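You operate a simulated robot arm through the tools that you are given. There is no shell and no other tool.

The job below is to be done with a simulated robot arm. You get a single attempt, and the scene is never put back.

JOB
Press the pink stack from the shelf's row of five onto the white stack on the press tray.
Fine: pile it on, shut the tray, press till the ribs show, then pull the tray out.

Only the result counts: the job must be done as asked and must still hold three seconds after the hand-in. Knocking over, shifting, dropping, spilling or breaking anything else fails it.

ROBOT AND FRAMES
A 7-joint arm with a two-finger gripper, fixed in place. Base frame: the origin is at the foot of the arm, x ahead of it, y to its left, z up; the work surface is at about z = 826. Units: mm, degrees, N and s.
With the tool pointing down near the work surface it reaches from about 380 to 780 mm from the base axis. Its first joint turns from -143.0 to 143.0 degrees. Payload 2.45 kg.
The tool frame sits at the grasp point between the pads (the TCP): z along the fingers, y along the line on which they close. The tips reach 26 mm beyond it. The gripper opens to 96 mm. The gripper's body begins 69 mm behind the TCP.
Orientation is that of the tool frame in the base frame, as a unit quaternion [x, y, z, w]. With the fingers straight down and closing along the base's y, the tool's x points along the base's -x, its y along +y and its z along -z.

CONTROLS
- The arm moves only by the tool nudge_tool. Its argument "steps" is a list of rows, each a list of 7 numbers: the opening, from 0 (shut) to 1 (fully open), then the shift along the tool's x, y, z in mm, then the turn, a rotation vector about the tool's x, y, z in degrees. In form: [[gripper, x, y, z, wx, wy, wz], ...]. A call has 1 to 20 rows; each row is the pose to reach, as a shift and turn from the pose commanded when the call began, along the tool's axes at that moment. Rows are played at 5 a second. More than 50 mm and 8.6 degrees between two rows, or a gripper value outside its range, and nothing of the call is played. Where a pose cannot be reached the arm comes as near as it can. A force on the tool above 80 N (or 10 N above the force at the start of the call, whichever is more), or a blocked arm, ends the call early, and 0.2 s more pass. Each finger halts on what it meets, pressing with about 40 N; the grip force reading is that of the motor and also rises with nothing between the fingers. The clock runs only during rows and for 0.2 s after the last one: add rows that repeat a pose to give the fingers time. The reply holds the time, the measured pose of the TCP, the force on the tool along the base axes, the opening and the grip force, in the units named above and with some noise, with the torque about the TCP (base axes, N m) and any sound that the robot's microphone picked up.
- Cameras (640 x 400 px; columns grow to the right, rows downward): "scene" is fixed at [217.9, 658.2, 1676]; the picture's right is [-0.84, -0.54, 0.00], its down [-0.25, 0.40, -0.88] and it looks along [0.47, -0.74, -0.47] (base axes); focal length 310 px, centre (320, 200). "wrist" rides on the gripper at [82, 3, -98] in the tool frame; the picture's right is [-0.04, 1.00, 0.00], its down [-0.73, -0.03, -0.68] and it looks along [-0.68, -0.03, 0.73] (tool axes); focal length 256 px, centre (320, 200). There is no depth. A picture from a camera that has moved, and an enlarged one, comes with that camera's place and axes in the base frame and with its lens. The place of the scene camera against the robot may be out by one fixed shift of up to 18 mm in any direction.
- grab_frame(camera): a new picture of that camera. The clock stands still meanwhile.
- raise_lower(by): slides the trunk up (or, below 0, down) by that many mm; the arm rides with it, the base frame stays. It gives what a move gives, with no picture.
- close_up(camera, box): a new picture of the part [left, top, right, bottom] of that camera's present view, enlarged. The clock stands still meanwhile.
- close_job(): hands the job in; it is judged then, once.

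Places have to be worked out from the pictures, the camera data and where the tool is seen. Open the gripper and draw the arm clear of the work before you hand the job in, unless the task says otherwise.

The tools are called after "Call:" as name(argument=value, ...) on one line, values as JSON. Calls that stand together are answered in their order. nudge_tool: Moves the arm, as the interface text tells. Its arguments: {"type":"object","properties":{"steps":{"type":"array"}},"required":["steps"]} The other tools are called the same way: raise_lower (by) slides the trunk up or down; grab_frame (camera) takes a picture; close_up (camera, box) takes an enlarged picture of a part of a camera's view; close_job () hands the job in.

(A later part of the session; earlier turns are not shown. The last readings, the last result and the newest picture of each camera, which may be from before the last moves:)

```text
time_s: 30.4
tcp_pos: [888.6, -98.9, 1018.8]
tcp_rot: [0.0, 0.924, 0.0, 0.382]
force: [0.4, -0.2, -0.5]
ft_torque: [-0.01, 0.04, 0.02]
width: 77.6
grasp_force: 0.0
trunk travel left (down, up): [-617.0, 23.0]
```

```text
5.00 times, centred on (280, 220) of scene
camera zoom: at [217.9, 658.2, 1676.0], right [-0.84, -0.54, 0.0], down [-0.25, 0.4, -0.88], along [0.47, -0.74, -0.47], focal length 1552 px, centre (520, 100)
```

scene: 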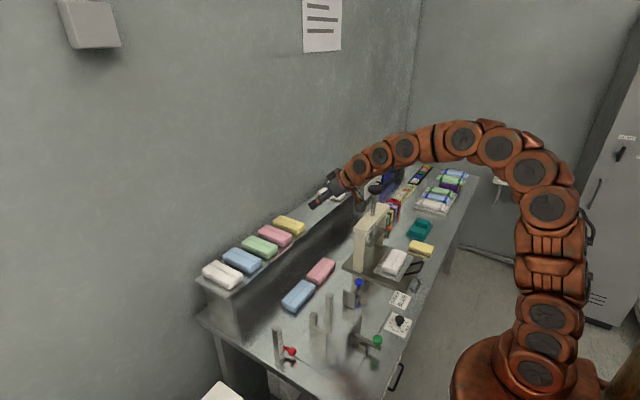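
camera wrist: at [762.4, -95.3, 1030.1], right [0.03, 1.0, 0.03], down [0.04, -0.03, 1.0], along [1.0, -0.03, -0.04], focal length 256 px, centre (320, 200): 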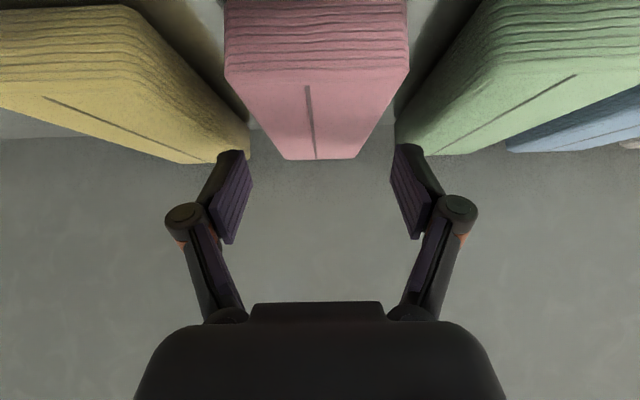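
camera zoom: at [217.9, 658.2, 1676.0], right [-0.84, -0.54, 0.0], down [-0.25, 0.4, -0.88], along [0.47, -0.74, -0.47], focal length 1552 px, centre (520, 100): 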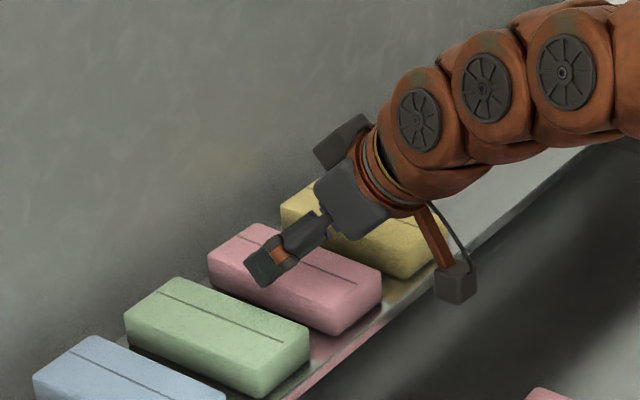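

The stack (x 850–978, top z ≈ 986) is centred between the fingers within 1 mm, and both neighbours have about 10 mm of room. I descend the last 28 mm in small steps.

Call:
nudge_tool(steps=[[0.81, 5, 0, 5, 0, 0, 0], [0.81, 10, 0, 10, 0, 0, 0], [0.81, 15, 0, 15, 0, 0, 0], [0.81, 19.8, 0, 19.8, 0, 0, 0], [0.81, 19.8, 0, 19.8, 0, 0, 0]])

Call:
grab_frame(camera="wrist")

Call:
close_up(camera="scene", box=[230, 180, 330, 260])

```text
time_s: 31.6
tcp_pos: [889.3, -99.0, 992.1]
tcp_rot: [0.001, 0.924, -0.001, 0.382]
force: [-0.1, -0.8, 0.9]
ft_torque: [-0.03, 0.03, 0.0]
width: 77.7
grasp_force: 0.0
trunk travel left (down, up): [-617.0, 23.0]
```

```text
taken
camera wrist: at [763.1, -95.8, 1002.7], right [0.03, 1.0, 0.03], down [0.04, -0.03, 1.0], along [1.0, -0.03, -0.04], focal length 256 px, centre (320, 200)
```

wrist: 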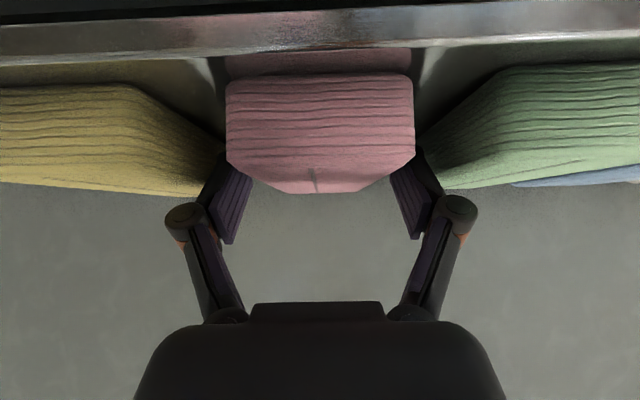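

```text
5.00 times, centred on (280, 220) of scene
camera zoom: at [217.9, 658.2, 1676.0], right [-0.84, -0.54, 0.0], down [-0.25, 0.4, -0.88], along [0.47, -0.74, -0.47], focal length 1552 px, centre (520, 100)
```

zoom: 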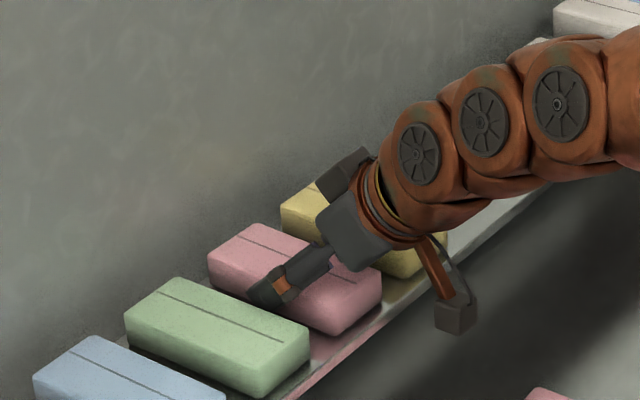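

Shelf at 957, stack top 986–987, no contact. I lower 2 mm more and close on the pink stack.

Call:
nudge_tool(steps=[[0.81, 1.4, 0, 1.4, 0, 0, 0], [0.7, 1.4, 0, 1.4, 0, 0, 0], [0.6, 1.4, 0, 1.4, 0, 0, 0], [0.5, 1.4, 0, 1.4, 0, 0, 0], [0.4, 1.4, 0, 1.4, 0, 0, 0], [0.4, 1.4, 0, 1.4, 0, 0, 0]])

Call:
grab_frame(camera="wrist")

```text
time_s: 33.0
tcp_pos: [888.9, -99.3, 989.6]
tcp_rot: [0.0, 0.924, -0.001, 0.383]
force: [0.0, -0.2, 1.7]
ft_torque: [0.05, 0.01, -0.01]
width: 58.7
grasp_force: 40.3
trunk travel left (down, up): [-617.0, 23.0]
```

```text
taken
camera wrist: at [763.1, -96.0, 1001.0], right [0.03, 1.0, 0.03], down [0.04, -0.03, 1.0], along [1.0, -0.03, -0.04], focal length 256 px, centre (320, 200)
```

wrist: 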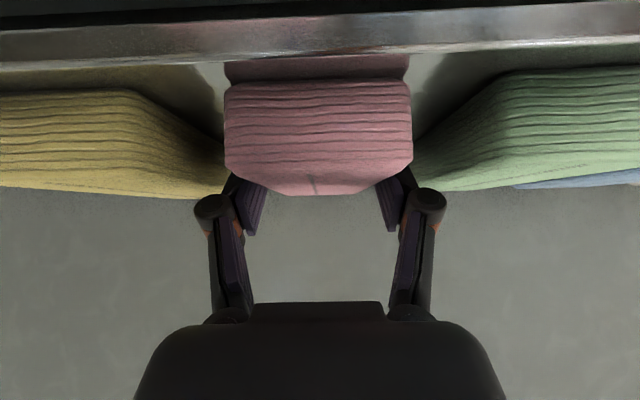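

The grip holds at 58.7 mm with 40 N. I lift slowly by 25 mm and check that the stack comes along level.

Call:
nudge_tool(steps=[[0.4, -3.5, 0, -3.5, 0, 0, 0], [0.4, -7, 0, -7, 0, 0, 0], [0.4, -10.6, 0, -10.6, 0, 0, 0], [0.4, -14, 0, -14, 0, 0, 0], [0.4, -17.7, 0, -17.7, 0, 0, 0], [0.4, -17.7, 0, -17.7, 0, 0, 0]])

Call:
grab_frame(camera="wrist")

Call:
close_up(camera="scene", box=[230, 180, 330, 260])

```text
time_s: 34.4
tcp_pos: [889.5, -98.4, 1014.9]
tcp_rot: [0.0, 0.924, 0.0, 0.383]
force: [0.9, -0.5, 0.3]
ft_torque: [0.01, 0.02, 0.02]
width: 58.6
grasp_force: 40.0
trunk travel left (down, up): [-617.0, 23.0]
```

```text
taken
camera wrist: at [762.8, -95.2, 1026.0], right [0.03, 1.0, 0.03], down [0.04, -0.03, 1.0], along [1.0, -0.03, -0.04], focal length 256 px, centre (320, 200)
```

wrist: 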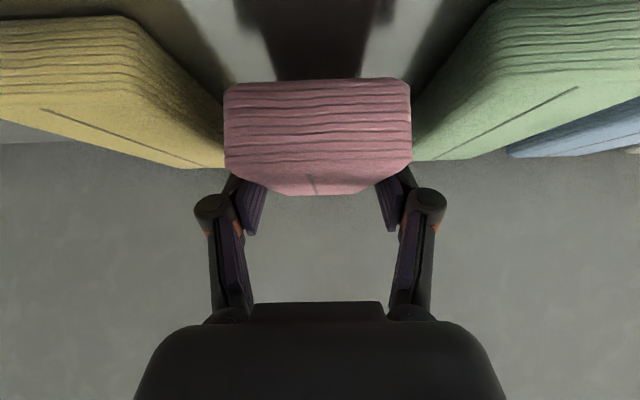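

```text
5.00 times, centred on (280, 220) of scene
camera zoom: at [217.9, 658.2, 1676.0], right [-0.84, -0.54, 0.0], down [-0.25, 0.4, -0.88], along [0.47, -0.74, -0.47], focal length 1552 px, centre (520, 100)
```

zoom: 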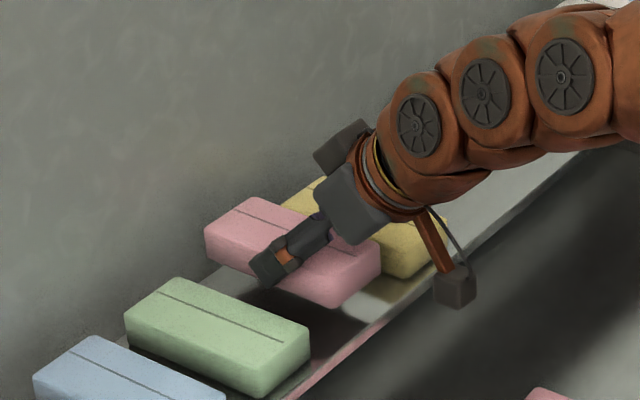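

The pink stack hangs level in the grip and nothing else moved. I raise it well clear, then draw it back towards the robot along x to about 560, away from the press.

Call:
nudge_tool(steps=[[0.4, -17, 0, -17, 0, 0, 0], [0.4, -34, 0, -34, 0, 0, 0], [0.4, -51, 0, -51, 0, 0, 0], [0.4, -67.2, 0, -67.2, 0, 0, 0], [0.4, -49.3, 0, -85.1, 0, 0, 0], [0.4, -31.4, 0, -103, 0, 0, 0], [0.4, -13.5, 0, -120.9, 0, 0, 0], [0.4, 4.4, 0, -138.8, 0, 0, 0], [0.4, 22.3, 0, -156.7, 0, 0, 0], [0.4, 40.2, 0, -174.6, 0, 0, 0], [0.4, 58.1, 0, -192.5, 0, 0, 0], [0.4, 76, 0, -210.4, 0, 0, 0], [0.4, 93.9, 0, -228.3, 0, 0, 0], [0.4, 111.8, 0, -246.2, 0, 0, 0], [0.4, 129.7, 0, -264.1, 0, 0, 0], [0.4, 147.6, 0, -282, 0, 0, 0], [0.4, 165.5, 0, -299.9, 0, 0, 0], [0.4, 165.5, 0, -299.9, 0, 0, 0]])

Call:
grab_frame(camera="wrist")

Call:
grab_frame(camera="scene")

```text
time_s: 38.2
tcp_pos: [561.7, -99.1, 1110.2]
tcp_rot: [0.0, 0.924, 0.0, 0.383]
force: [-0.2, 1.3, -0.5]
ft_torque: [0.02, 0.03, -0.01]
width: 58.6
grasp_force: 40.2
trunk travel left (down, up): [-617.0, 23.0]
```

```text
taken
camera wrist: at [434.0, -96.1, 1121.3], right [0.03, 1.0, 0.03], down [0.04, -0.03, 1.0], along [1.0, -0.03, -0.04], focal length 256 px, centre (320, 200)
```

wrist: 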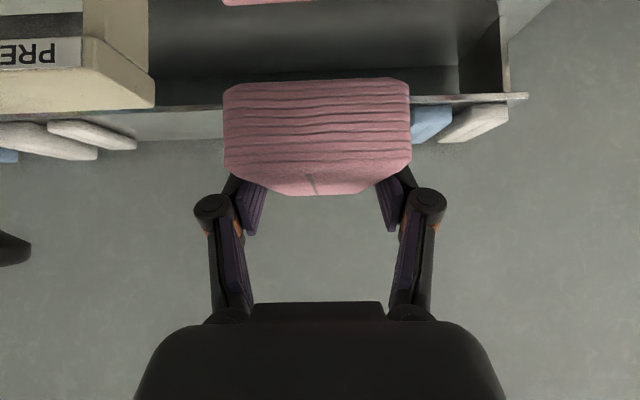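

```text
taken
```

scene: 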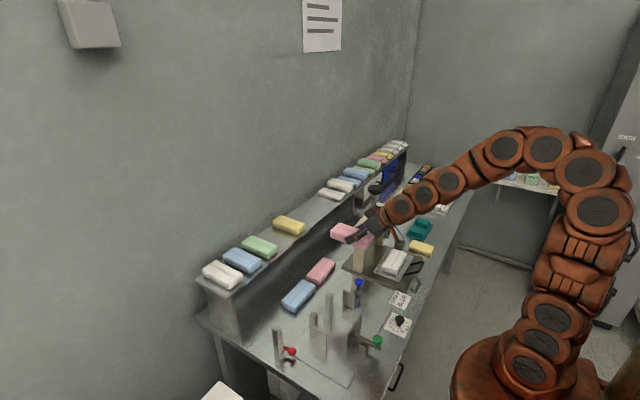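

The stack is steady. Now I turn it about the vertical by -88.5° (to match the white stack's slight turn) while moving to x ≈ 500, well away from the press.

Call:
nudge_tool(steps=[[0.4, 3.86, 0, -3.86, 5.69, 0, 5.69], [0.4, 7.7, 0, -7.7, 11.38, 0, 11.38], [0.4, 11.6, 0, -11.6, 17.07, 0, 17.07], [0.4, 15.4, 0, -15.4, 22.76, 0, 22.76], [0.4, 19.3, 0, -19.3, 28.45, 0, 28.45], [0.4, 23.2, 0, -23.2, 34.14, 0, 34.14], [0.4, 27, 0, -27, 39.83, 0, 39.83], [0.4, 30.9, 0, -30.9, 45.52, 0, 45.52], [0.4, 34.7, 0, -34.7, 51.2, 0, 51.2], [0.4, 38.6, 0, -38.6, 56.9, 0, 56.9], [0.4, 42.4, 0, -42.4, 62.58, 0, 62.58], [0.4, 42.4, 0, -42.4, 62.58, 0, 62.58]])

Call:
grab_frame(camera="wrist")

Call:
grab_frame(camera="scene")

```text
time_s: 40.8
tcp_pos: [499.9, -99.7, 1110.2]
tcp_rot: [0.645, 0.661, -0.268, 0.274]
force: [-0.6, 0.1, -0.6]
ft_torque: [0.03, 0.01, -0.01]
width: 58.5
grasp_force: 40.3
trunk travel left (down, up): [-617.0, 23.0]
```

```text
taken
camera wrist: at [501.3, 27.7, 1120.5], right [1.0, 0.0, 0.03], down [-0.03, -0.04, 1.0], along [0.0, -1.0, -0.04], focal length 256 px, centre (320, 200)
```

wrist: 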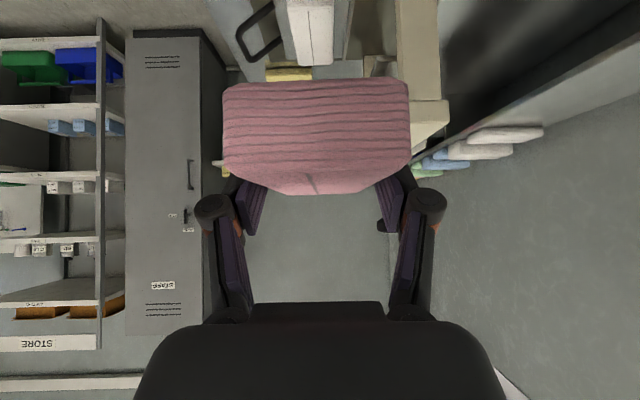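

```text
taken
```

scene: 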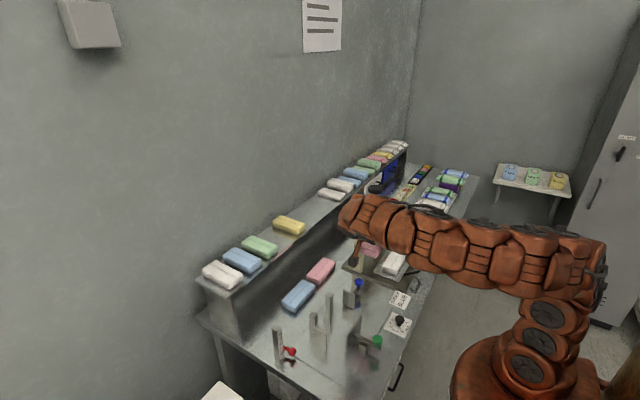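

Orientation is as wanted (tool y along +x with 1.4° of yaw). I carry the stack along -y at x ≈ 498 to above the white stack, still high.

Call:
nudge_tool(steps=[[0.4, -15, -1, 23.9, 0, 0, 0], [0.4, -30, -1.9, 47.8, 0, 0, 0], [0.4, -45, -2.9, 71.7, 0, 0, 0], [0.4, -60, -3.9, 95.6, 0, 0, 0], [0.4, -75, -4.8, 119.6, 0, 0, 0], [0.4, -90, -5.8, 143.5, 0, 0, 0], [0.4, -105, -6.7, 167.4, 0, 0, 0], [0.4, -120.1, -7.7, 191.3, 0, 0, 0], [0.4, -120.1, -7.7, 191.3, 0, 0, 0]])

Call:
grab_frame(camera="wrist")

Call:
grab_frame(camera="scene")

```text
time_s: 42.8
tcp_pos: [497.8, -319.3, 1060.9]
tcp_rot: [0.645, 0.661, -0.267, 0.273]
force: [-0.2, 0.8, -0.6]
ft_torque: [0.01, 0.0, 0.0]
width: 58.5
grasp_force: 40.4
trunk travel left (down, up): [-617.0, 23.0]
```

```text
taken
camera wrist: at [498.0, -192.6, 1071.8], right [1.0, 0.0, 0.03], down [-0.03, -0.04, 1.0], along [0.0, -1.0, -0.04], focal length 256 px, centre (320, 200)
```

wrist: 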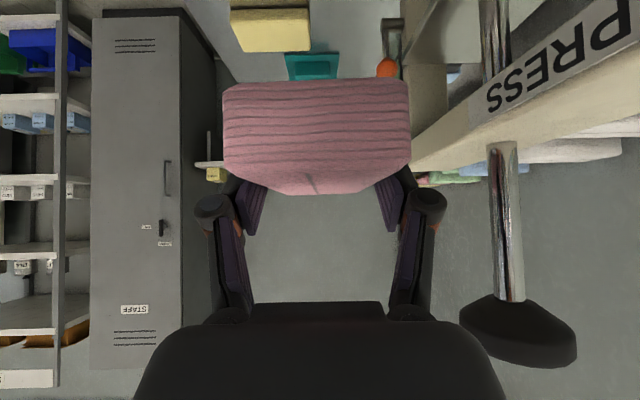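

```text
taken
```

scene: 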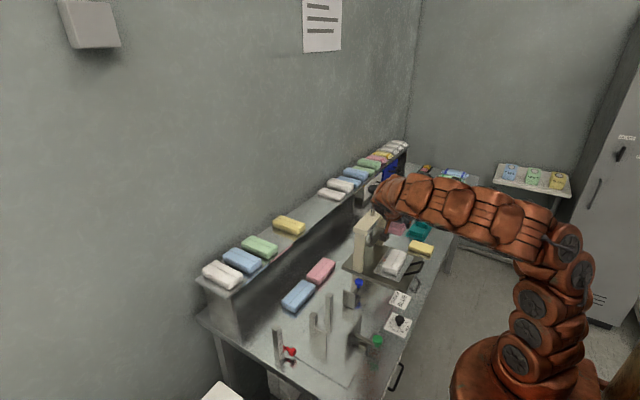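

Descending towards the white stack to z ≈ 960 so that it comes into the wrist view.

Call:
nudge_tool(steps=[[0.4, 17.7, 0, 17.7, 0, 0, 0], [0.4, 35.4, 0, 35.3, 0, 0, 0], [0.4, 53, 0, 53, 0, 0, 0], [0.4, 70.8, 0, 70.6, 0, 0, 0], [0.4, 70.8, 0, 70.6, 0, 0, 0]])

Call:
grab_frame(camera="wrist")

Call:
close_up(camera="scene", box=[340, 190, 460, 290])

```text
time_s: 44.0
tcp_pos: [494.5, -319.7, 959.5]
tcp_rot: [0.645, 0.661, -0.267, 0.274]
force: [0.8, 0.5, 0.1]
ft_torque: [0.01, -0.02, 0.01]
width: 58.6
grasp_force: 39.9
trunk travel left (down, up): [-617.0, 23.0]
```

```text
taken
camera wrist: at [496.4, -192.2, 970.3], right [1.0, 0.0, 0.03], down [-0.03, -0.04, 1.0], along [0.0, -1.0, -0.04], focal length 256 px, centre (320, 200)
```

wrist: 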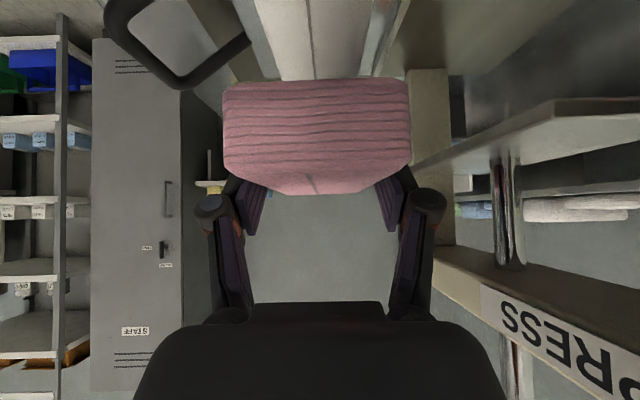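

```text
4.00 times, centred on (400, 240) of scene
camera zoom: at [217.9, 658.2, 1676.0], right [-0.84, -0.54, 0.0], down [-0.25, 0.4, -0.88], along [0.47, -0.74, -0.47], focal length 1242 px, centre (0, 40)
```

zoom: 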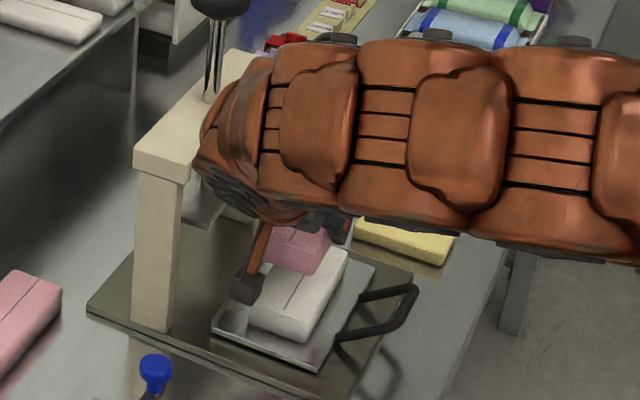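

Call:
close_up(camera="wrist", box=[200, 0, 440, 150])

```text
2.67 times, centred on (320, 75) of wrist
camera zoom: at [496.4, -192.2, 970.3], right [1.0, 0.0, 0.03], down [-0.03, -0.04, 1.0], along [0.0, -1.0, -0.04], focal length 683 px, centre (320, 533)
```

zoom: 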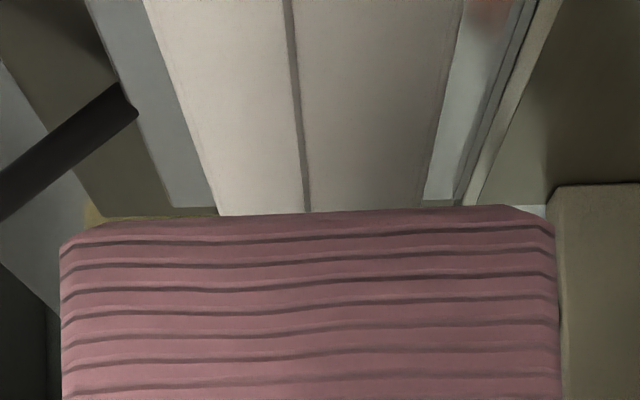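

In the wrist view the white stack's axis is parallel to and within about 1 mm of the held stack. I check the alignment along y with an enlarged scene view.

Call:
close_up(camera="scene", box=[385, 232, 449, 282])

```text
8.00 times, centred on (417, 257) of scene
camera zoom: at [217.9, 658.2, 1676.0], right [-0.84, -0.54, 0.0], down [-0.25, 0.4, -0.88], along [0.47, -0.74, -0.47], focal length 2484 px, centre (-456, -256)
```

zoom: 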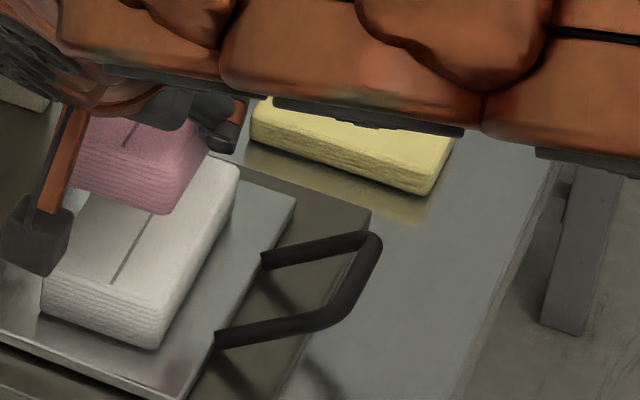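

I lower further to about 10 mm above the white stack, so the two stacks can be compared directly in the scene view.

Call:
nudge_tool(steps=[[0.4, 9, 0, 9, 0, 0, 0], [0.4, 18, 0, 18, 0, 0, 0], [0.4, 27, 0, 27, 0, 0, 0], [0.4, 35, 0, 35, 0, 0, 0], [0.4, 35, 0, 35, 0, 0, 0]])

Call:
close_up(camera="scene", box=[375, 232, 439, 282])

Call:
grab_frame(camera="wrist")

```text
time_s: 45.2
tcp_pos: [497.7, -320.1, 908.5]
tcp_rot: [0.645, 0.662, -0.267, 0.274]
force: [-0.1, -0.6, 0.1]
ft_torque: [-0.02, -0.05, 0.01]
width: 58.6
grasp_force: 39.6
trunk travel left (down, up): [-617.0, 23.0]
```

```text
8.00 times, centred on (407, 257) of scene
camera zoom: at [217.9, 658.2, 1676.0], right [-0.84, -0.54, 0.0], down [-0.25, 0.4, -0.88], along [0.47, -0.74, -0.47], focal length 2484 px, centre (-376, -256)
```

zoom: 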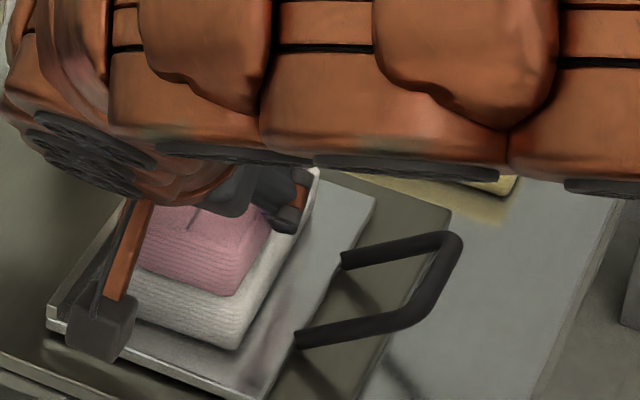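

```text
taken
camera wrist: at [498.6, -192.5, 920.8], right [1.0, 0.0, 0.03], down [-0.03, -0.04, 1.0], along [0.0, -1.0, -0.04], focal length 256 px, centre (320, 200)
```

wrist: 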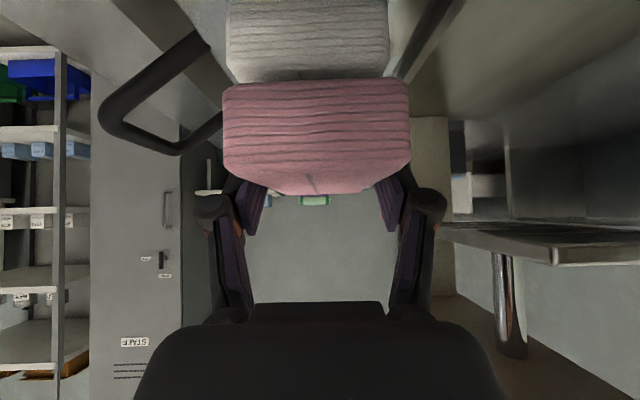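

Both near ends are now visible: the white end face looks smaller, hence farther in -y by roughly 12 mm. I enlarge to measure.

Call:
close_up(camera="wrist", box=[200, 0, 440, 200])

Call:
close_up(camera="scene", box=[385, 250, 417, 275])

```text
2.00 times, centred on (320, 100) of wrist
camera zoom: at [498.6, -192.5, 920.8], right [1.0, 0.0, 0.03], down [-0.03, -0.04, 1.0], along [0.0, -1.0, -0.04], focal length 512 px, centre (320, 400)
```

zoom: 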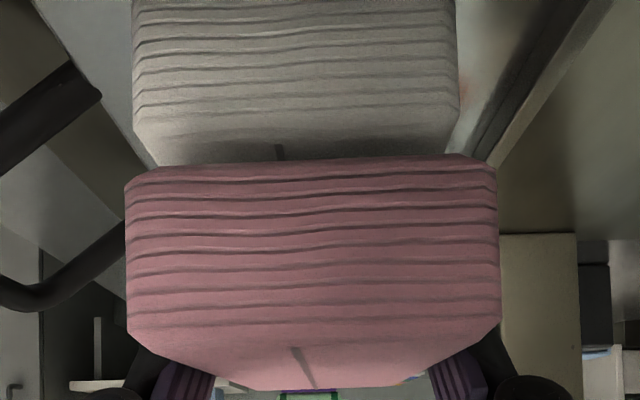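

```text
16.00 times, centred on (401, 262) of scene
camera zoom: at [217.9, 658.2, 1676.0], right [-0.84, -0.54, 0.0], down [-0.25, 0.4, -0.88], along [0.47, -0.74, -0.47], focal length 4968 px, centre (-976, -800)
```

zoom: 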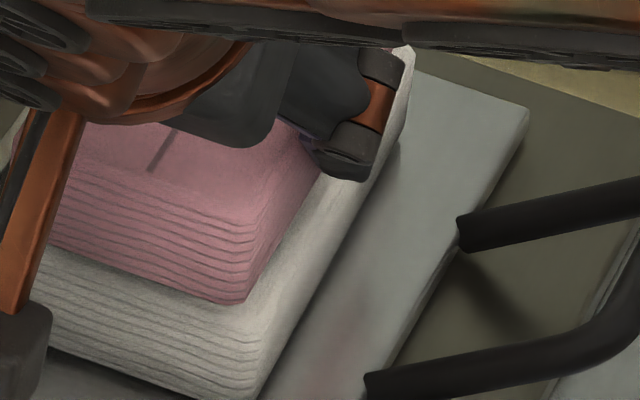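

Measured: the white near end is about 10.6 mm further in -y and about 1–2 mm in -x from the held stack, with a vertical gap of about 9 mm. I shift the pink stack by (-1.2,-10.6) and then lower 5 mm.

Call:
nudge_tool(steps=[[0.4, -2.5, -0.5, 2.5, 0, 0, 0], [0.4, -5, -1, 5, 0, 0, 0], [0.4, -7.5, -1.45, 7.5, 0, 0, 0], [0.4, -7.5, -1.45, 7.5, 0, 0, 0], [0.4, -5.7, -1.45, 9.3, 0, 0, 0], [0.4, -4, -1.45, 11, 0, 0, 0], [0.4, -4, -1.45, 11, 0, 0, 0]])

Call:
close_up(camera="wrist", box=[200, 0, 440, 200])

Call:
close_up(camera="scene", box=[375, 242, 425, 282])

```text
time_s: 46.8
tcp_pos: [497.7, -330.4, 904.8]
tcp_rot: [0.645, 0.662, -0.267, 0.274]
force: [-0.5, -0.9, 0.3]
ft_torque: [0.0, 0.03, 0.03]
width: 58.6
grasp_force: 40.7
trunk travel left (down, up): [-617.0, 23.0]
```

```text
2.00 times, centred on (320, 100) of wrist
camera zoom: at [497.5, -203.2, 915.6], right [1.0, 0.0, 0.03], down [-0.03, -0.04, 1.0], along [0.0, -1.0, -0.04], focal length 512 px, centre (320, 400)
```

zoom: 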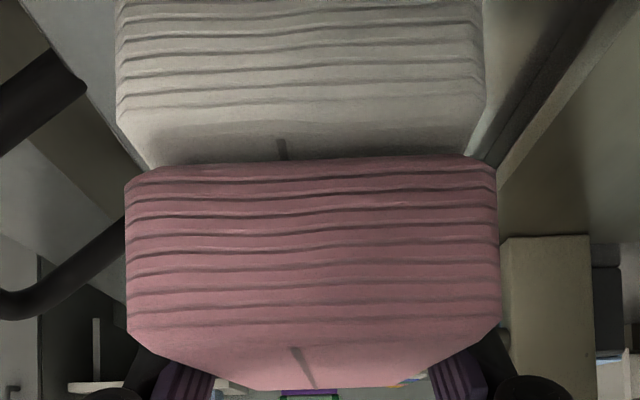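

```text
10.00 times, centred on (400, 262) of scene
camera zoom: at [217.9, 658.2, 1676.0], right [-0.84, -0.54, 0.0], down [-0.25, 0.4, -0.88], along [0.47, -0.74, -0.47], focal length 3105 px, centre (-480, -420)
```

zoom: 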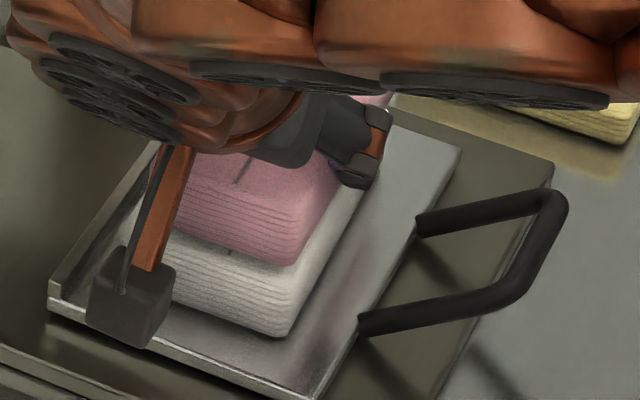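

The ends match within about 1.5 mm now. I shift 1 mm in -x and lower 4 mm more, watching for contact.

Call:
nudge_tool(steps=[[0.4, 0.7, -1, 0.7, 0, 0, 0], [0.4, 1.4, -1, 1.4, 0, 0, 0], [0.4, 2.1, -1, 2.1, 0, 0, 0], [0.4, 2.85, -1, 2.85, 0, 0, 0], [0.4, 2.85, -1, 2.85, 0, 0, 0], [0.4, 2.85, -1, 2.85, 0, 0, 0]])

Call:
close_up(camera="wrist", box=[200, 0, 440, 200])

```text
time_s: 48.2
tcp_pos: [496.5, -330.3, 900.5]
tcp_rot: [0.644, 0.662, -0.267, 0.274]
force: [0.4, 0.1, 2.2]
ft_torque: [-0.23, -0.04, 0.03]
width: 58.6
grasp_force: 40.0
trunk travel left (down, up): [-617.0, 23.0]
```

```text
2.00 times, centred on (320, 100) of wrist
camera zoom: at [497.0, -203.2, 911.5], right [1.0, 0.0, 0.03], down [-0.03, -0.04, 1.0], along [0.0, -1.0, -0.04], focal length 512 px, centre (320, 400)
```

zoom: 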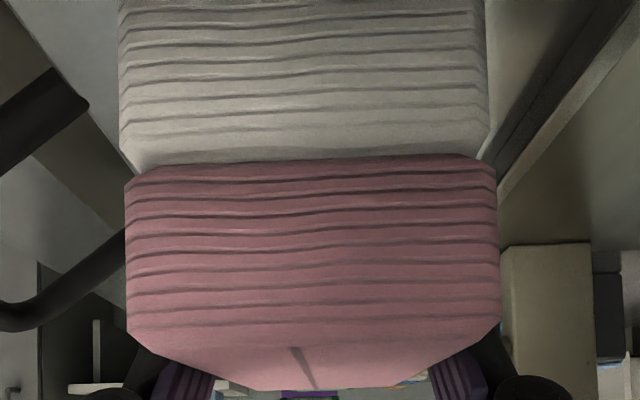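

A light contact (2 N, torque indicating the far end touches first). I lower in two 1 mm steps to seat it.

Call:
nudge_tool(steps=[[0.4, 0.35, 0, 0.35, 0, 0, 0], [0.4, 0.7, 0, 0.7, 0, 0, 0], [0.4, 1.05, 0, 1.05, 0, 0, 0], [0.4, 1.4, 0, 1.4, 0, 0, 0], [0.4, 1.4, 0, 1.4, 0, 0, 0]])

Call:
close_up(camera="wrist", box=[200, 0, 440, 200])

```text
time_s: 49.4
tcp_pos: [495.8, -331.1, 899.2]
tcp_rot: [0.644, 0.663, -0.266, 0.275]
force: [1.3, 0.3, 23.4]
ft_torque: [-0.53, -0.17, 0.05]
width: 58.8
grasp_force: 40.0
trunk travel left (down, up): [-617.0, 23.0]
```

```text
2.00 times, centred on (320, 100) of wrist
camera zoom: at [496.7, -203.1, 910.5], right [1.0, 0.0, 0.03], down [-0.03, -0.04, 1.0], along [0.0, -1.0, -0.04], focal length 512 px, centre (320, 400)
```

zoom: 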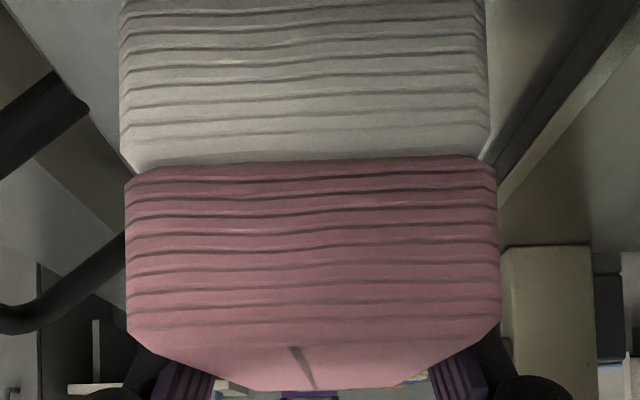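

Seated: 23 N with the centre of pressure under the stack's middle. I relax the push, open to about 67 mm, wait, and retreat backwards along the tool axis.

Call:
nudge_tool(steps=[[0.4, -0.4, 0, -0.4, 0, 0, 0], [0.4, -0.7, 0, -0.7, 0, 0, 0], [0.6, -0.7, 0, -0.7, 0, 0, 0], [0.65, -0.7, 0, -0.7, 0, 0, 0], [0.7, -0.7, 0, -0.7, 0, 0, 0], [0.7, -0.7, 0, -0.7, 0, 0, 0], [0.7, -0.7, 0, -0.7, 0, 0, 0]])

Call:
close_up(camera="wrist", box=[200, 0, 440, 200])

```text
time_s: 51.0
tcp_pos: [496.3, -330.1, 899.1]
tcp_rot: [0.645, 0.662, -0.267, 0.274]
force: [0.2, 0.5, 0.1]
ft_torque: [-0.02, -0.02, 0.03]
width: 67.2
grasp_force: 0.0
trunk travel left (down, up): [-617.0, 23.0]
```

```text
2.00 times, centred on (320, 100) of wrist
camera zoom: at [497.2, -203.0, 910.4], right [1.0, 0.0, 0.03], down [-0.03, -0.04, 1.0], along [0.0, -1.0, -0.04], focal length 512 px, centre (320, 400)
```

zoom: 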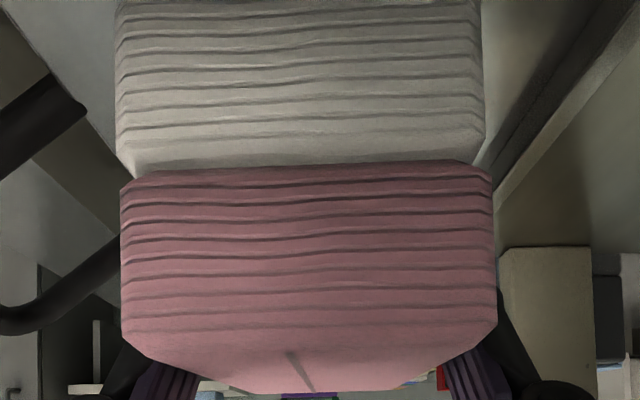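

The fingers are free and the pile rests. I draw back along the tool axis by 90 mm.

Call:
nudge_tool(steps=[[0.7, 0, 0, -8, 0, 0, 0], [0.7, 0, 0, -18, 0, 0, 0], [0.7, 0, 0, -30, 0, 0, 0], [0.7, 0, 0, -45, 0, 0, 0], [0.7, 0, 0, -60, 0, 0, 0], [0.7, 0, 0, -75, 0, 0, 0], [0.7, 0, 0, -90, 0, 0, 0], [0.7, -35, 0, -125, 0, 0, 0], [0.7, -70, 0, -160, 0, 0, 0], [0.7, -70, 0, -160, 0, 0, 0]])

Call:
grab_frame(camera="wrist")

Call:
close_up(camera="scene", box=[340, 200, 440, 290])

```text
time_s: 53.2
tcp_pos: [492.7, -265.9, 1064.9]
tcp_rot: [0.644, 0.662, -0.267, 0.274]
force: [0.0, -0.4, -0.2]
ft_torque: [0.0, 0.0, 0.01]
width: 67.2
grasp_force: 0.1
trunk travel left (down, up): [-617.0, 23.0]
```

```text
taken
camera wrist: at [494.3, -139.2, 1074.6], right [1.0, 0.0, 0.03], down [-0.03, -0.04, 1.0], along [0.0, -1.0, -0.04], focal length 256 px, centre (320, 200)
```

wrist: 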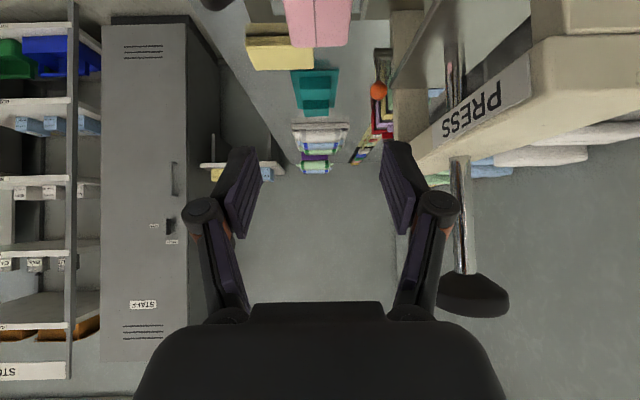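

```text
4.44 times, centred on (390, 245) of scene
camera zoom: at [217.9, 658.2, 1676.0], right [-0.84, -0.54, 0.0], down [-0.25, 0.4, -0.88], along [0.47, -0.74, -0.47], focal length 1380 px, centre (9, 0)
```

zoom: 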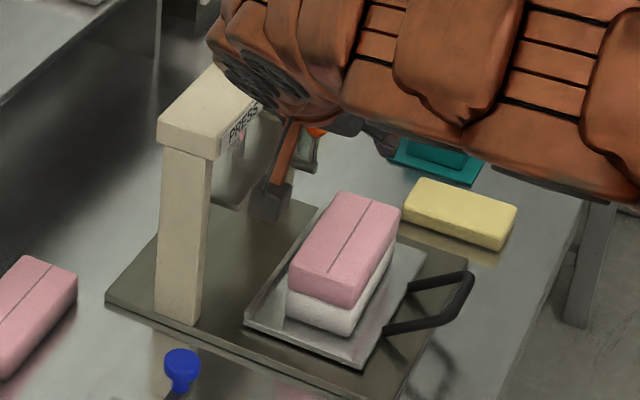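

The pink stack sits squarely on the white one. Now I bring the tool back to vertical above the handle (391,-349) to shut the tray.

Call:
nudge_tool(steps=[[0.7, -1.5, -14.7, 14.7, 0, 6.43, 0], [0.65, -3.1, -29.4, 29.4, 0, 12.86, 0], [0.6, -4.6, -44.1, 44.1, 0, 19.3, 0], [0.55, -6.2, -58.8, 58.8, 0, 25.7, 0], [0.5, -7.7, -73.5, 73.5, 0, 32.1, 0], [0.42, -9.3, -88.3, 88.3, 0, 38.6, 0], [0.42, -10.8, -103, 103, 0, 45, 0], [0.42, -10.8, -103, 103, 0, 45, 0]])

Call:
grab_frame(camera="wrist")

```text
time_s: 55.0
tcp_pos: [394.7, -349.4, 995.5]
tcp_rot: [0.698, 0.716, 0.001, 0.0]
force: [0.5, -0.4, -0.4]
ft_torque: [0.02, 0.01, 0.02]
width: 39.9
grasp_force: 0.2
trunk travel left (down, up): [-617.0, 23.0]
```

```text
taken
camera wrist: at [395.6, -267.7, 1092.8], right [1.0, -0.01, 0.0], down [-0.01, -0.74, 0.68], along [-0.01, -0.68, -0.74], focal length 256 px, centre (320, 200)
```

wrist: 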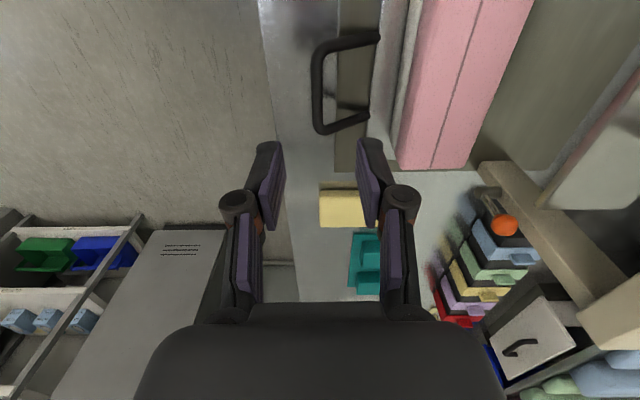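

I correct the 1.5° of yaw and descend over the handle bar (x ≈ 392.5, z ≈ 877).

Call:
nudge_tool(steps=[[0.42, 0, -1, 20, 0, 0, 0.7], [0.42, 0, -2, 45, 0, 0, 1.5], [0.42, 0, -2, 70, 0, 0, 1.5], [0.42, 0, -2, 95, 0, 0, 1.5], [0.42, 0, -2, 118, 0, 0, 1.5], [0.42, 0, -2, 118, 0, 0, 1.5]])

Call:
grab_frame(camera="wrist")

```text
time_s: 56.4
tcp_pos: [392.1, -347.5, 877.7]
tcp_rot: [0.707, 0.707, 0.0, 0.0]
force: [1.1, 0.0, -0.5]
ft_torque: [-0.02, 0.02, -0.01]
width: 40.3
grasp_force: 0.1
trunk travel left (down, up): [-617.0, 23.0]
```

```text
taken
camera wrist: at [395.6, -267.0, 976.2], right [1.0, -0.04, 0.0], down [-0.03, -0.73, 0.68], along [-0.03, -0.68, -0.73], focal length 256 px, centre (320, 200)
```

wrist: 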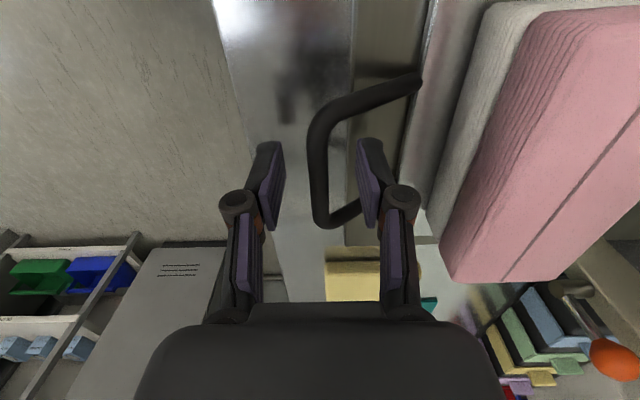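

The bar is again between the pads; I close on it.

Call:
nudge_tool(steps=[[0.2, 0, 0, 0, 0, 0, 0], [0.05, 0, 0, 0, 0, 0, 0], [0.0, 0, 0, 0, 0, 0, 0], [0.0, 0, 0, 0, 0, 0, 0], [0.0, 0, 0, 0, 0, 0, 0]])

```text
time_s: 57.6
tcp_pos: [391.1, -348.7, 877.9]
tcp_rot: [0.707, 0.707, 0.0, 0.0]
force: [-0.1, 0.0, -1.1]
ft_torque: [-0.16, 0.0, 0.89]
width: 9.0
grasp_force: 36.5
trunk travel left (down, up): [-617.0, 23.0]
```

Holding the bar, I push the tray in slowly (25 mm/s), first 85 mm.

Call:
nudge_tool(steps=[[0, 0, 2, 0, 0, 0, 0], [0, 0, 5, 0, 0, 0, 0], [0, 0, 10, 0, 0, 0, 0], [0, 0, 15, 0, 0, 0, 0], [0, 0, 20, 0, 0, 0, 0], [0, 0, 25, 0, 0, 0, 0], [0, 0, 30, 0, 0, 0, 0], [0, 0, 35, 0, 0, 0, 0], [0, 0, 40, 0, 0, 0, 0], [0, 0, 45, 0, 0, 0, 0], [0, 0, 50, 0, 0, 0, 0], [0, 0, 55, 0, 0, 0, 0], [0, 0, 60, 0, 0, 0, 0], [0, 0, 65, 0, 0, 0, 0], [0, 0, 70, 0, 0, 0, 0], [0, 0, 75, 0, 0, 0, 0], [0, 0, 80, 0, 0, 0, 0], [0, 0, 83, 0, 0, 0, 0], [0, 0, 85, 0, 0, 0, 0]])

Call:
grab_frame(camera="wrist")

Call:
close_up(camera="scene", box=[340, 200, 440, 290])

```text
time_s: 61.6
tcp_pos: [477.0, -348.1, 879.8]
tcp_rot: [0.707, 0.707, 0.0, 0.0]
force: [-0.3, 14.1, -4.9]
ft_torque: [0.2, -0.02, 0.87]
width: 8.7
grasp_force: 36.3
trunk travel left (down, up): [-617.0, 23.0]
```

```text
taken
camera wrist: at [481.2, -267.2, 976.4], right [1.0, -0.04, 0.0], down [-0.03, -0.73, 0.68], along [-0.03, -0.68, -0.73], focal length 256 px, centre (320, 200)
```

wrist: 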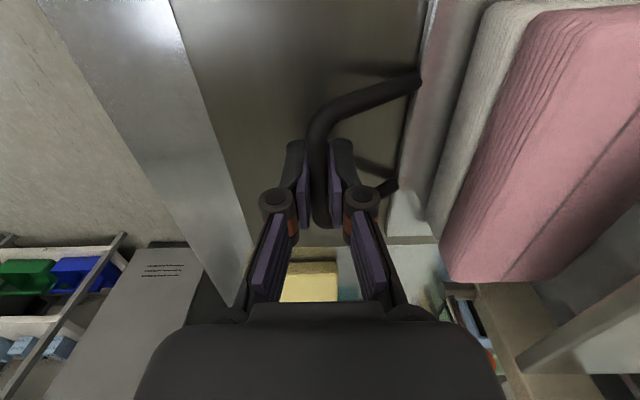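

```text
4.44 times, centred on (390, 245) of scene
camera zoom: at [217.9, 658.2, 1676.0], right [-0.84, -0.54, 0.0], down [-0.25, 0.4, -0.88], along [0.47, -0.74, -0.47], focal length 1380 px, centre (9, 0)
```

zoom: 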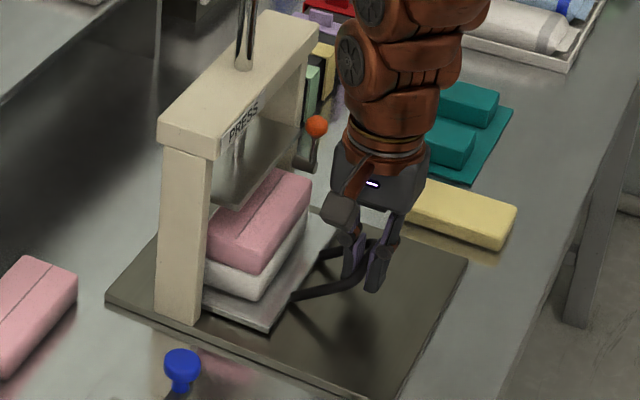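

The pile goes in under the plate with room above. I push on in small steps to the original position (x ≈ 503), watching for the stop.

Call:
nudge_tool(steps=[[0, -0.4, 4, 0, 0, 0, 0], [0, -0.6, 8, 0, 0, 0, 0], [0, -0.6, 12, 0, 0, 0, 0], [0, -0.6, 16, 0, 0, 0, 0], [0, -0.6, 20, 0, 0, 0, 0], [0, -0.6, 23, 0, 0, 0, 0], [0, -0.6, 25, 0, 0, 0, 0], [0, -0.6, 26.5, 0, 0, 0, 0], [0, -0.6, 26.5, 0, 0, 0, 0]])

Call:
grab_frame(camera="wrist")

Call:
close_up(camera="scene", box=[340, 200, 440, 290])

```text
time_s: 63.6
tcp_pos: [503.5, -348.7, 878.7]
tcp_rot: [0.707, 0.707, 0.001, 0.001]
force: [-0.3, 20.9, 2.3]
ft_torque: [0.07, 0.0, 0.91]
width: 8.5
grasp_force: 36.7
trunk travel left (down, up): [-617.0, 23.0]
```

```text
taken
camera wrist: at [507.6, -267.5, 976.3], right [1.0, -0.04, 0.0], down [-0.03, -0.73, 0.68], along [-0.03, -0.68, -0.73], focal length 256 px, centre (320, 200)
```

wrist: 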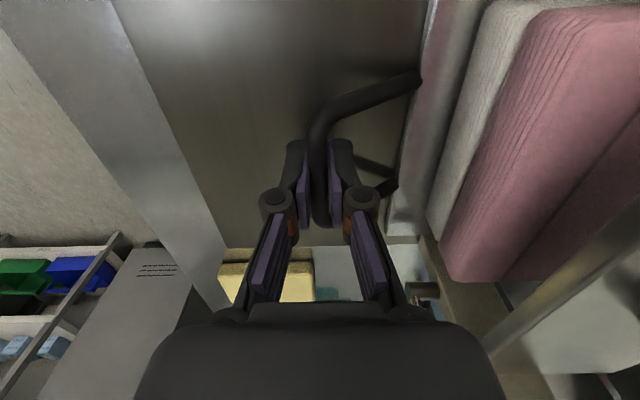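

```text
4.44 times, centred on (390, 245) of scene
camera zoom: at [217.9, 658.2, 1676.0], right [-0.84, -0.54, 0.0], down [-0.25, 0.4, -0.88], along [0.47, -0.74, -0.47], focal length 1380 px, centre (9, 0)
```

zoom: 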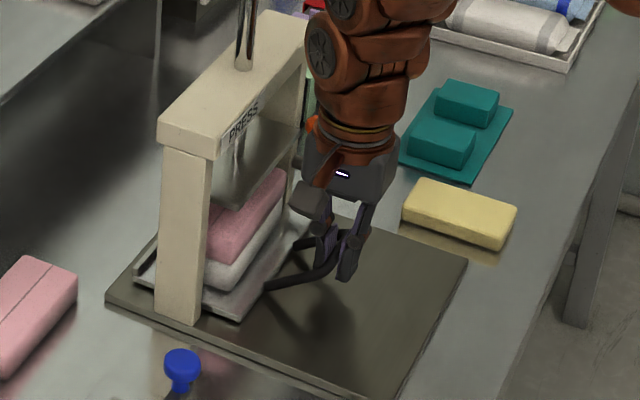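

No end force yet. I correct the sideways load (+y) and push a few millimetres more in 1 mm steps to feel whether there is a stop.

Call:
nudge_tool(steps=[[0, 0.6, 0, 0, 0, 0, 0], [0, 1, 1, 0, 0, 0, 0], [0, 1, 2, 0, 0, 0, 0], [0, 1, 3, 0, 0, 0, 0], [0, 1, 3, 0, 0, 0, 0]])

```text
time_s: 64.8
tcp_pos: [503.7, -349.1, 880.2]
tcp_rot: [0.707, 0.708, 0.0, -0.001]
force: [-34.1, 1.8, 0.2]
ft_torque: [-0.62, 0.1, 0.74]
width: 9.0
grasp_force: 36.7
trunk travel left (down, up): [-617.0, 23.0]
```

A firm stop at x ≈ 503.5 (34 N): the tray is shut. I relax the push by 2.5 mm, open the fingers and rise straight up.

Call:
nudge_tool(steps=[[0, 0, -1.5, 0, 0, 0, 0], [0, 0, -2.7, 0, 0, 0, 0], [0.15, 0, -2.7, 0, 0, 0, 0], [0.3, 0, -2.7, 0, 0, 0, 0], [0.4, 0, -2.7, 0, 0, 0, 0], [0.4, 0, -2.7, 0, 0, 0, 0], [0.4, 0, -2.7, -15, 0, 0, 0], [0.4, 0, -2.7, -40, 0, 0, 0], [0.4, 0, -2.7, -80, 0, 0, 0], [0.4, 0, -2.7, -120, 0, 0, 0], [0.4, 0, -2.7, -120, 0, 0, 0]])

Call:
grab_frame(camera="wrist")

Call:
close_up(camera="scene", box=[340, 170, 440, 290])

```text
time_s: 67.2
tcp_pos: [503.2, -350.6, 999.6]
tcp_rot: [0.707, 0.707, 0.001, 0.0]
force: [0.0, 0.3, 0.2]
ft_torque: [0.01, -0.01, -0.01]
width: 38.3
grasp_force: 0.0
trunk travel left (down, up): [-617.0, 23.0]
```

```text
taken
camera wrist: at [506.2, -268.5, 1096.5], right [1.0, -0.04, 0.0], down [-0.03, -0.73, 0.68], along [-0.03, -0.68, -0.73], focal length 256 px, centre (320, 200)
```

wrist: 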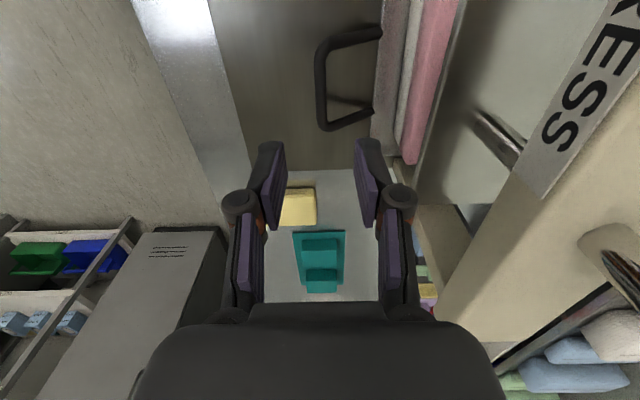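

```text
3.33 times, centred on (390, 230) of scene
camera zoom: at [217.9, 658.2, 1676.0], right [-0.84, -0.54, 0.0], down [-0.25, 0.4, -0.88], along [0.47, -0.74, -0.47], focal length 1035 px, centre (87, 100)
```

zoom: 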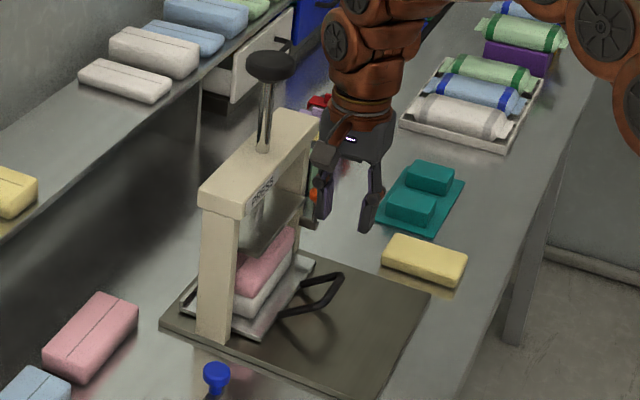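

The tray is shut with the pile under the plate. Now I rise above the ram's knob level and yaw back, so that the wrist camera looks along +x over the press front, for a look at the ram and the orange lever.

Call:
nudge_tool(steps=[[0.4, 0, -5, -35, 0, 0, 0], [0.4, 0, -10, -70, 0, 0, 0], [0.3, 0, -15, -105, 0, 0, -8.18], [0.2, 0, -20, -140, 0, 0, -16.36], [0.1, 0, -25, -175, 0, 0, -24.55], [0.0, 0, -30, -210, 0, 0, -32.73], [0, 0, -30, -240, 0, 0, -40.9], [0, 0, -30, -260, 0, 0, -49.1], [0, 0, -30, -260, 0, 0, -57.3], [0, 0, -30, -260, 0, 0, -65.5], [0, 0, -30, -260, 0, 0, -73.6], [0, 0, -30, -260, 0, 0, -81.8], [0, 0, -30, -260, 0, 0, -90], [0, 0, -30, -260, 0, 0, -90]])

Call:
grab_frame(camera="wrist")

Call:
close_up(camera="scene", box=[350, 175, 410, 285])

```text
time_s: 70.2
tcp_pos: [472.7, -350.1, 1258.1]
tcp_rot: [-0.001, 1.0, 0.0, 0.0]
force: [-0.2, 0.3, 0.2]
ft_torque: [-0.05, 0.01, 0.0]
width: 0.1
grasp_force: 28.3
trunk travel left (down, up): [-617.0, 23.0]
```

```text
taken
camera wrist: at [392.1, -346.0, 1356.1], right [0.04, 1.0, 0.0], down [0.73, -0.03, 0.68], along [0.68, -0.03, -0.73], focal length 256 px, centre (320, 200)
```

wrist: 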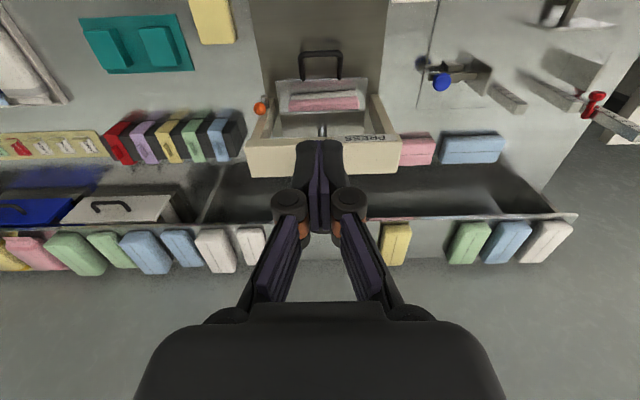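

```text
3.64 times, centred on (380, 230) of scene
camera zoom: at [217.9, 658.2, 1676.0], right [-0.84, -0.54, 0.0], down [-0.25, 0.4, -0.88], along [0.47, -0.74, -0.47], focal length 1129 px, centre (102, 91)
```

zoom: 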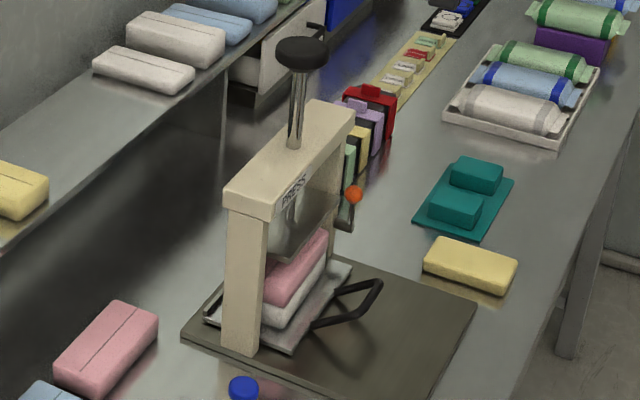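

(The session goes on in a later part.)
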